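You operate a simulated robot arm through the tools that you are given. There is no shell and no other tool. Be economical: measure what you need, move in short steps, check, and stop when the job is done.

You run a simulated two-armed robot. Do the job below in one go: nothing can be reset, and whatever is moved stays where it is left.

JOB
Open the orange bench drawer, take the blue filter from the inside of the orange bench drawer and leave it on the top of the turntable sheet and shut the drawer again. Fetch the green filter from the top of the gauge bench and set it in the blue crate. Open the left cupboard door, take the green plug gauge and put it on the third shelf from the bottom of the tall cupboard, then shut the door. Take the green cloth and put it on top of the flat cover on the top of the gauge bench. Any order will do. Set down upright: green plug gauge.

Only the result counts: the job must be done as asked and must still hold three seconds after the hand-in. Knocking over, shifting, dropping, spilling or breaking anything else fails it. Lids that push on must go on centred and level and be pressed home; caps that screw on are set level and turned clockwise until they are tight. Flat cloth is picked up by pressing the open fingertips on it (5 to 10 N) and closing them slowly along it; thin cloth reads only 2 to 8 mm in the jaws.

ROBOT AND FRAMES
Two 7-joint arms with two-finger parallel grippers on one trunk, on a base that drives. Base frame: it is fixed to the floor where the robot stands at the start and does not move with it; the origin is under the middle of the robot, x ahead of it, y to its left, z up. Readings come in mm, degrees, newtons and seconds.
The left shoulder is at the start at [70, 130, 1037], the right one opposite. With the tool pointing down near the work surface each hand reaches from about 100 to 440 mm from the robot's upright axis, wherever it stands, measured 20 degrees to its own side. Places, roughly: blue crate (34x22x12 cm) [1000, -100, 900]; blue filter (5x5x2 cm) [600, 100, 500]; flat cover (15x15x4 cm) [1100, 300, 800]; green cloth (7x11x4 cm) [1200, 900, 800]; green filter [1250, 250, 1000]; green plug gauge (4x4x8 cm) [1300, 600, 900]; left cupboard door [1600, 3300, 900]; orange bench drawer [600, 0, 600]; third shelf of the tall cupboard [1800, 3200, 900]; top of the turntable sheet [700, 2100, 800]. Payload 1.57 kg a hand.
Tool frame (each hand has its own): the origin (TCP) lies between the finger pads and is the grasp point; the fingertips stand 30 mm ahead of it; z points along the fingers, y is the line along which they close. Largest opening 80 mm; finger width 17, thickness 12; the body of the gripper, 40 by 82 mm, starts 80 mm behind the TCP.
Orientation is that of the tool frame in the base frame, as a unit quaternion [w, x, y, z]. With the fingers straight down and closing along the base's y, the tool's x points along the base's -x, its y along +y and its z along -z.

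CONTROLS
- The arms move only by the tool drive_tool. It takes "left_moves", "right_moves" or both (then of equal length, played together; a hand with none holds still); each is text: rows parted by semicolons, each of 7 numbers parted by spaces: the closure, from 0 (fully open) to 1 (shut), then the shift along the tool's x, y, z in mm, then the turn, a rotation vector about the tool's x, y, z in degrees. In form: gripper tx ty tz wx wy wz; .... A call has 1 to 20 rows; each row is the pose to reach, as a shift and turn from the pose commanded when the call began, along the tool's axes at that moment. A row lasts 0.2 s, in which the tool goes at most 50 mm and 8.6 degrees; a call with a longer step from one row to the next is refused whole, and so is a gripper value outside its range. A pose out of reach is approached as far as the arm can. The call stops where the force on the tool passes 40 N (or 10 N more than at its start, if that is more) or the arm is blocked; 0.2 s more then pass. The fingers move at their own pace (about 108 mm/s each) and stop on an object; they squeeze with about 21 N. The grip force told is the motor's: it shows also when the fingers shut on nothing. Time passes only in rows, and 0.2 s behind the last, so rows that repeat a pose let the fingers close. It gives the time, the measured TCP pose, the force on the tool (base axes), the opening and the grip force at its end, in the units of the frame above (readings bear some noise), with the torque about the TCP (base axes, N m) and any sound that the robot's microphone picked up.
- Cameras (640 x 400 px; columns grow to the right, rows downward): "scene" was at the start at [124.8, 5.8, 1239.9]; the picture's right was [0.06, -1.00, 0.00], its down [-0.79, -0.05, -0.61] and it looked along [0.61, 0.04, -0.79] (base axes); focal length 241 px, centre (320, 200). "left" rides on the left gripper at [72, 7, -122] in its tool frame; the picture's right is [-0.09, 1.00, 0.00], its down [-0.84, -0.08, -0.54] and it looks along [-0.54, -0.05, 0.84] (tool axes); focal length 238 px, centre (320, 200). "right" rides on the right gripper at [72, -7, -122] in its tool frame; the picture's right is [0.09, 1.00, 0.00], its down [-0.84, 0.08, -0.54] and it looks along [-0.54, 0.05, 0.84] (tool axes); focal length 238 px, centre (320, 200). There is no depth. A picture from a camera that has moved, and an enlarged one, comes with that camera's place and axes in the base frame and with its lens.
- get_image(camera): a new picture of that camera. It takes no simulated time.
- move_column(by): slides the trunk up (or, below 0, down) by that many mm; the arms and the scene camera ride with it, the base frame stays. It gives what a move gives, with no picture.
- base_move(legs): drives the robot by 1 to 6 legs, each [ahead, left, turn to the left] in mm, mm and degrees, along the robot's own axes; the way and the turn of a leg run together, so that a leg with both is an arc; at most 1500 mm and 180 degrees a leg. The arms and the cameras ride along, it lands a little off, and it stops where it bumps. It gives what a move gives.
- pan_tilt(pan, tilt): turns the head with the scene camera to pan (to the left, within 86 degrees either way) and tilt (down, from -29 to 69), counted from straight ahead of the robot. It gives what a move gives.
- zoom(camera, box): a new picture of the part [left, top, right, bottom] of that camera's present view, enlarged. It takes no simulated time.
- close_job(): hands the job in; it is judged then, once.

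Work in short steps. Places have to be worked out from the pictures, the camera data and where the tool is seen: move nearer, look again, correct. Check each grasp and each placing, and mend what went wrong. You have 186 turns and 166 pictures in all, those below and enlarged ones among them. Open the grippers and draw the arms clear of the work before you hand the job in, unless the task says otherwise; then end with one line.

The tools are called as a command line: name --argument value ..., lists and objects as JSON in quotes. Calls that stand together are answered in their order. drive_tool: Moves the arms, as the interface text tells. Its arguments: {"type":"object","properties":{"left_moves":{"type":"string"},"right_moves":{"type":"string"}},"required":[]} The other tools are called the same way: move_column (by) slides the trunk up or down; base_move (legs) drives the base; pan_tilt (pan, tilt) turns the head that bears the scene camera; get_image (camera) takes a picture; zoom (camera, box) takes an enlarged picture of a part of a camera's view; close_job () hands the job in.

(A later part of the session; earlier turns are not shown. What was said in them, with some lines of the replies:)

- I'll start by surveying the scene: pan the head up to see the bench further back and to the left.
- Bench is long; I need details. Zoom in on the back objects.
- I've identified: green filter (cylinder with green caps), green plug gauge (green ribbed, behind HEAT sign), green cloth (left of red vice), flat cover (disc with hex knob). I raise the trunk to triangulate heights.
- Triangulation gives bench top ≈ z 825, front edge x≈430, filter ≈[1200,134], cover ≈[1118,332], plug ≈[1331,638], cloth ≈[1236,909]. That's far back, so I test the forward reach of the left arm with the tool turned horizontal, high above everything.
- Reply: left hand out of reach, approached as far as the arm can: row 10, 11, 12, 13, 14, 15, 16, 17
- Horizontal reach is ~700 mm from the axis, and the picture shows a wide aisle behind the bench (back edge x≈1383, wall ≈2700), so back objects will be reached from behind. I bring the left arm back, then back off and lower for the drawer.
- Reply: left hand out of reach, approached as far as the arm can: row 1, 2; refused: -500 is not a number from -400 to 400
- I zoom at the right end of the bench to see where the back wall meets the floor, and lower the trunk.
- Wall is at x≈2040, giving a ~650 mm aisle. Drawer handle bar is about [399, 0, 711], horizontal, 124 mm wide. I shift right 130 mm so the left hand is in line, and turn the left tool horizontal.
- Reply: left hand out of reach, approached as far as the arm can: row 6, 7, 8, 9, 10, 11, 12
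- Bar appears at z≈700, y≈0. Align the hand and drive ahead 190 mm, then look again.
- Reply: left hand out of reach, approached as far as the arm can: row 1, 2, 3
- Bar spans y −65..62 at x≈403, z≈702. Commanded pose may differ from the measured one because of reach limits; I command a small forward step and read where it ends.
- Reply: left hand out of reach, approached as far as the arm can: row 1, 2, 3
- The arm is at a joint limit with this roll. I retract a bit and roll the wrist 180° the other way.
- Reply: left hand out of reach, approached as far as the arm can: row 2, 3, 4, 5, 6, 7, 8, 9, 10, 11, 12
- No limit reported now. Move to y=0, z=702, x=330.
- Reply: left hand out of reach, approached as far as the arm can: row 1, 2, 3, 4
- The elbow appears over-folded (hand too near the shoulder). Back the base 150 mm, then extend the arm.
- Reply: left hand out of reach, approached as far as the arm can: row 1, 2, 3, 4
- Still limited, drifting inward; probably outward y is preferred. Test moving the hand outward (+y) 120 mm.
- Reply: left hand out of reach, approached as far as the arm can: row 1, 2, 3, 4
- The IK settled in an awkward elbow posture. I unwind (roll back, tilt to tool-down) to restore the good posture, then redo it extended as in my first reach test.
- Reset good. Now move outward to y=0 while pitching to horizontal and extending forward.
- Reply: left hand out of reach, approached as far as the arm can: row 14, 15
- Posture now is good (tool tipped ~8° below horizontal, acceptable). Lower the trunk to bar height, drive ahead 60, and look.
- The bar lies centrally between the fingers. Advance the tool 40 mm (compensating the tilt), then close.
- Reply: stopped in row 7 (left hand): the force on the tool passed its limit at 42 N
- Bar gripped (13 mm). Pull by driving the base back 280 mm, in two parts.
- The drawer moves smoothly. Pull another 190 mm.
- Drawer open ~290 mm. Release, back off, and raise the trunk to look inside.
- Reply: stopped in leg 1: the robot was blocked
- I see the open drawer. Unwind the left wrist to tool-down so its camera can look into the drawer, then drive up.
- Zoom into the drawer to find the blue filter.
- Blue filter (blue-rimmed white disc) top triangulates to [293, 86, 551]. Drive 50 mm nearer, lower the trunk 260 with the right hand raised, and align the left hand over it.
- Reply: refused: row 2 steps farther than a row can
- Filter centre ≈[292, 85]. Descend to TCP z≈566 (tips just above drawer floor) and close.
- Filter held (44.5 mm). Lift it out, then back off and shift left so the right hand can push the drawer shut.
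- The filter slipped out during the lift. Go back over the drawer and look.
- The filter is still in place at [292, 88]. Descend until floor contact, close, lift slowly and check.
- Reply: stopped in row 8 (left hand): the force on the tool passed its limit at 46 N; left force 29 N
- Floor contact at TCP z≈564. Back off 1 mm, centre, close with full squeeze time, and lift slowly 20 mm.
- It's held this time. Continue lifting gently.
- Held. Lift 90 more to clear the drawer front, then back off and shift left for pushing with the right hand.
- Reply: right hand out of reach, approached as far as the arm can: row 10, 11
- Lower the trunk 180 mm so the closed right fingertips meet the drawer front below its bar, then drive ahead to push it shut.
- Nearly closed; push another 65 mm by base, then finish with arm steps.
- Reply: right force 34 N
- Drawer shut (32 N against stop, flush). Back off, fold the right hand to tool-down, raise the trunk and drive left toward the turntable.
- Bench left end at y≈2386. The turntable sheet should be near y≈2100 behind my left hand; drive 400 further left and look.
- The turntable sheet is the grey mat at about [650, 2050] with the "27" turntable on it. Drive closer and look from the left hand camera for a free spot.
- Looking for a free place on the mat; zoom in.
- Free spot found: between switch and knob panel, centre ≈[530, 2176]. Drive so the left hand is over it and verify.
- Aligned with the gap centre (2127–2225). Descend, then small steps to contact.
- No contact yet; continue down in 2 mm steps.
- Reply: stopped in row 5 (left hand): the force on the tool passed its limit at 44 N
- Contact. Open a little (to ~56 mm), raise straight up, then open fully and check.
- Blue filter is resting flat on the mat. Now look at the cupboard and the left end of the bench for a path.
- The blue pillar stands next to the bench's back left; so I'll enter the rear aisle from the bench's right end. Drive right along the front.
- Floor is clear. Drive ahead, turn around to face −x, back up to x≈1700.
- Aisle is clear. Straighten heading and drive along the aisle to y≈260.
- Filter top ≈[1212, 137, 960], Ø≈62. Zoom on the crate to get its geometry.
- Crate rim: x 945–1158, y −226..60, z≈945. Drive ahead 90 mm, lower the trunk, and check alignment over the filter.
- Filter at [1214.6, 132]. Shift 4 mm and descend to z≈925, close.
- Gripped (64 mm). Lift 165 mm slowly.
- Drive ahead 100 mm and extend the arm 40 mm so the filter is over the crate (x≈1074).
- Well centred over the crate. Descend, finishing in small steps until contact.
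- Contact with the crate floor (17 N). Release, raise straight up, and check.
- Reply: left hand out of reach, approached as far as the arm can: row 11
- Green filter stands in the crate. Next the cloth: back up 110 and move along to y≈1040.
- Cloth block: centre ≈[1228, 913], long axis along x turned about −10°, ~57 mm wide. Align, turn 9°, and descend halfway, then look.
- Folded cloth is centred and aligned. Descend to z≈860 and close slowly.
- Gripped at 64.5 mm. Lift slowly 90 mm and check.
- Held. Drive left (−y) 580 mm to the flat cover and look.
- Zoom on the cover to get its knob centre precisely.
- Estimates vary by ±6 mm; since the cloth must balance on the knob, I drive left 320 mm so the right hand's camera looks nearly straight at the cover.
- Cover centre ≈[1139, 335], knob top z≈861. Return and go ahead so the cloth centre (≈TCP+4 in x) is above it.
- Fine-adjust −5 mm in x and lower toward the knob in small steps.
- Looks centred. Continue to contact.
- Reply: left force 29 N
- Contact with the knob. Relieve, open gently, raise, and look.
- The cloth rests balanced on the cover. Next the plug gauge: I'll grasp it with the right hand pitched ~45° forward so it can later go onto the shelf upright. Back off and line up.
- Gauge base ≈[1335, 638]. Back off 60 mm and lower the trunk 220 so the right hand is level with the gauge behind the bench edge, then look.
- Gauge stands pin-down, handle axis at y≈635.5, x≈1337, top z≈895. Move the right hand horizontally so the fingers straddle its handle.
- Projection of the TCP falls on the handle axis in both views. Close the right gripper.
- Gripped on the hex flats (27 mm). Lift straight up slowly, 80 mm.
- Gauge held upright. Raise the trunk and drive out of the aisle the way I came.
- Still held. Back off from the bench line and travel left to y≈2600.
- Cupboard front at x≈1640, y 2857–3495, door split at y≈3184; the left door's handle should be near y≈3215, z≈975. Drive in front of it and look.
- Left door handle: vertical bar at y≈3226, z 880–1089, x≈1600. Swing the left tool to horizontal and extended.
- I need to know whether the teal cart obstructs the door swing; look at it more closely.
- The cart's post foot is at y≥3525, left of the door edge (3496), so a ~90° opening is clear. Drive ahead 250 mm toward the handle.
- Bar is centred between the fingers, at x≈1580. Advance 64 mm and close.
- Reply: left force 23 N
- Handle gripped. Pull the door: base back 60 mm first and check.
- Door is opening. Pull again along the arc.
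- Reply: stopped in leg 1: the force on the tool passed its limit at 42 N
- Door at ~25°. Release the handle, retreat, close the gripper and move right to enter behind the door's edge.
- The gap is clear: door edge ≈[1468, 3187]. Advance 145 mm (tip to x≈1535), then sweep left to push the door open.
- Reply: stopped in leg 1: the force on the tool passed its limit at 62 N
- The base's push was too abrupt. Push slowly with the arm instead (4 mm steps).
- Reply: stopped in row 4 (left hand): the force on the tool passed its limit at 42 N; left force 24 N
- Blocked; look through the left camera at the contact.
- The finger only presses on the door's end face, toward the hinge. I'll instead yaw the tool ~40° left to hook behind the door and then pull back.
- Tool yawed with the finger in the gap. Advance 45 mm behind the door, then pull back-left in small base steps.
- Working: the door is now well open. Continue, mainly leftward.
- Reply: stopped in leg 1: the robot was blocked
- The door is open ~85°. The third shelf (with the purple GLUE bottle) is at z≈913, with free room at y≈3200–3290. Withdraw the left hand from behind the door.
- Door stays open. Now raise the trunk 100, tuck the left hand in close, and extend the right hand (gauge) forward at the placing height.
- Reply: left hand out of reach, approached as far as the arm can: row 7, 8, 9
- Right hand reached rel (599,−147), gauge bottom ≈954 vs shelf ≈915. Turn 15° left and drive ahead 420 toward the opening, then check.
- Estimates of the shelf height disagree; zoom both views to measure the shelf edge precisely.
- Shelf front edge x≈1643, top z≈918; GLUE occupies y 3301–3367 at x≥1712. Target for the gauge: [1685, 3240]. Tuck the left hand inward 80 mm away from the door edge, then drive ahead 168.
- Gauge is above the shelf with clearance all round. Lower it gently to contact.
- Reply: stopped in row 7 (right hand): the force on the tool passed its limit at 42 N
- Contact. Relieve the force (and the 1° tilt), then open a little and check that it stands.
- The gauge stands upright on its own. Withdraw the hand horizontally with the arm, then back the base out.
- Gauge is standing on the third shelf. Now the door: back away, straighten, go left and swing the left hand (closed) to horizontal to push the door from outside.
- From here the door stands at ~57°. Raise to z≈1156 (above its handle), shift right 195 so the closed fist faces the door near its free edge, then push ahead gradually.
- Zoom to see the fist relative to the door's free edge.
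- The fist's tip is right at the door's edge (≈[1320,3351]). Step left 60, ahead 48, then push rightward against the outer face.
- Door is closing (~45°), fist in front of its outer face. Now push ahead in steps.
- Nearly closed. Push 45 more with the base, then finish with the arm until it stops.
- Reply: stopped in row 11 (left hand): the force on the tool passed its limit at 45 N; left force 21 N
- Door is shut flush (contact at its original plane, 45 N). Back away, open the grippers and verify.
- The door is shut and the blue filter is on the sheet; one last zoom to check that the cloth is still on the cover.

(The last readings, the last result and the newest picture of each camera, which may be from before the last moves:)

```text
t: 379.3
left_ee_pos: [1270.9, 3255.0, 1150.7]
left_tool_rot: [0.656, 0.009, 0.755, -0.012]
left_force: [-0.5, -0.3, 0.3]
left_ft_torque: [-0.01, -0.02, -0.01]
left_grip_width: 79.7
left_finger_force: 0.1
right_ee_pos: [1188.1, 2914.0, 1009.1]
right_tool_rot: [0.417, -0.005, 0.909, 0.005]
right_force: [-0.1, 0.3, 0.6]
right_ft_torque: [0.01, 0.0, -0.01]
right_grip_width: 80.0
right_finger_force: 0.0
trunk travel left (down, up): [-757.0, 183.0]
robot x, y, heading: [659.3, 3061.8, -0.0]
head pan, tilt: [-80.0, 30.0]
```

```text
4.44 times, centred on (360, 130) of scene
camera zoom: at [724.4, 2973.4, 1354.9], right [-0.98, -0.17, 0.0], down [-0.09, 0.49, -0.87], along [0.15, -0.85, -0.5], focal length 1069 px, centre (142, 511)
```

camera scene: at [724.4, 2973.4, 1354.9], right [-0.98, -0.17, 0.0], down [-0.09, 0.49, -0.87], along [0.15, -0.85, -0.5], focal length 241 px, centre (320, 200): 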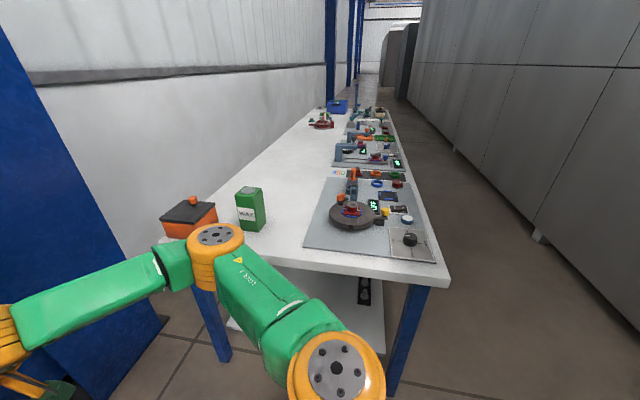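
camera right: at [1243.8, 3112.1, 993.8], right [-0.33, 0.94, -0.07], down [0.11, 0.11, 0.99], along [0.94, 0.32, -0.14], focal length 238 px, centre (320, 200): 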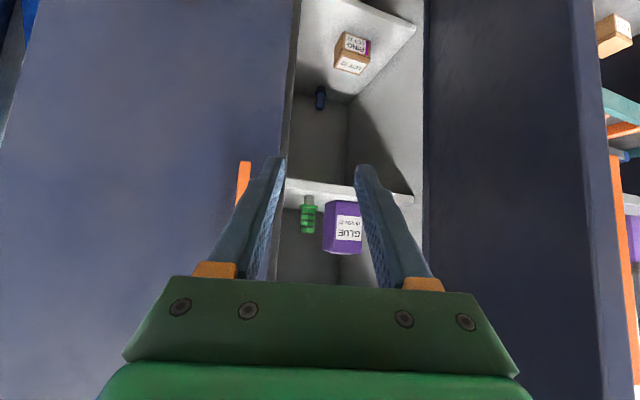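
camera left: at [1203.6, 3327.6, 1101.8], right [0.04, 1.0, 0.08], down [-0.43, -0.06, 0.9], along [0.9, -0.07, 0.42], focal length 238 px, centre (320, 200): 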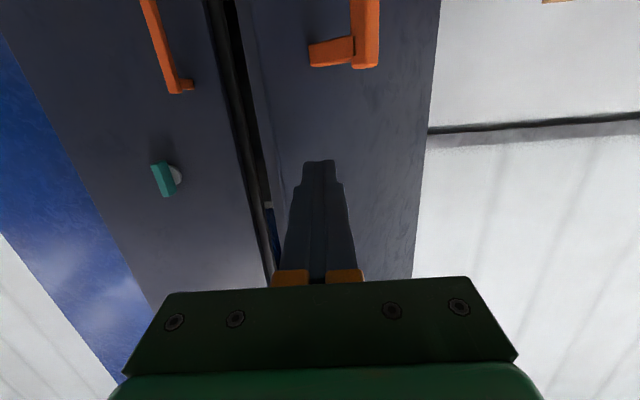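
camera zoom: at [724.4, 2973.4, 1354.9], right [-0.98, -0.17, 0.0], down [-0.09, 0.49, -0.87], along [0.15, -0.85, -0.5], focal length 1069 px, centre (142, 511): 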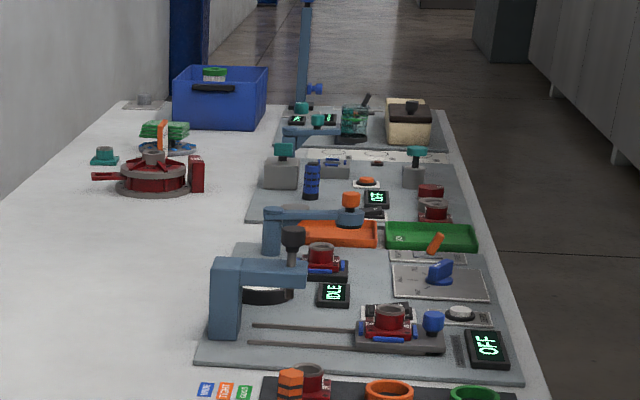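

The cloth is on the cover and the green filter is in the crate. The grippers are open and the arms are clear, so I hand in.

close_job

```text
The job is handed in.
```

All four tasks are done and the job is handed in, with the orange drawer and the cupboard door shut. The blue filter is on the turntable sheet, the green filter is in the blue crate, and the green cloth is on the flat cover. The green plug gauge stands upright on the third shelf, counting the cupboard floor as the first. The blue filter slipped out of the gripper once inside the drawer, and I picked it up again.
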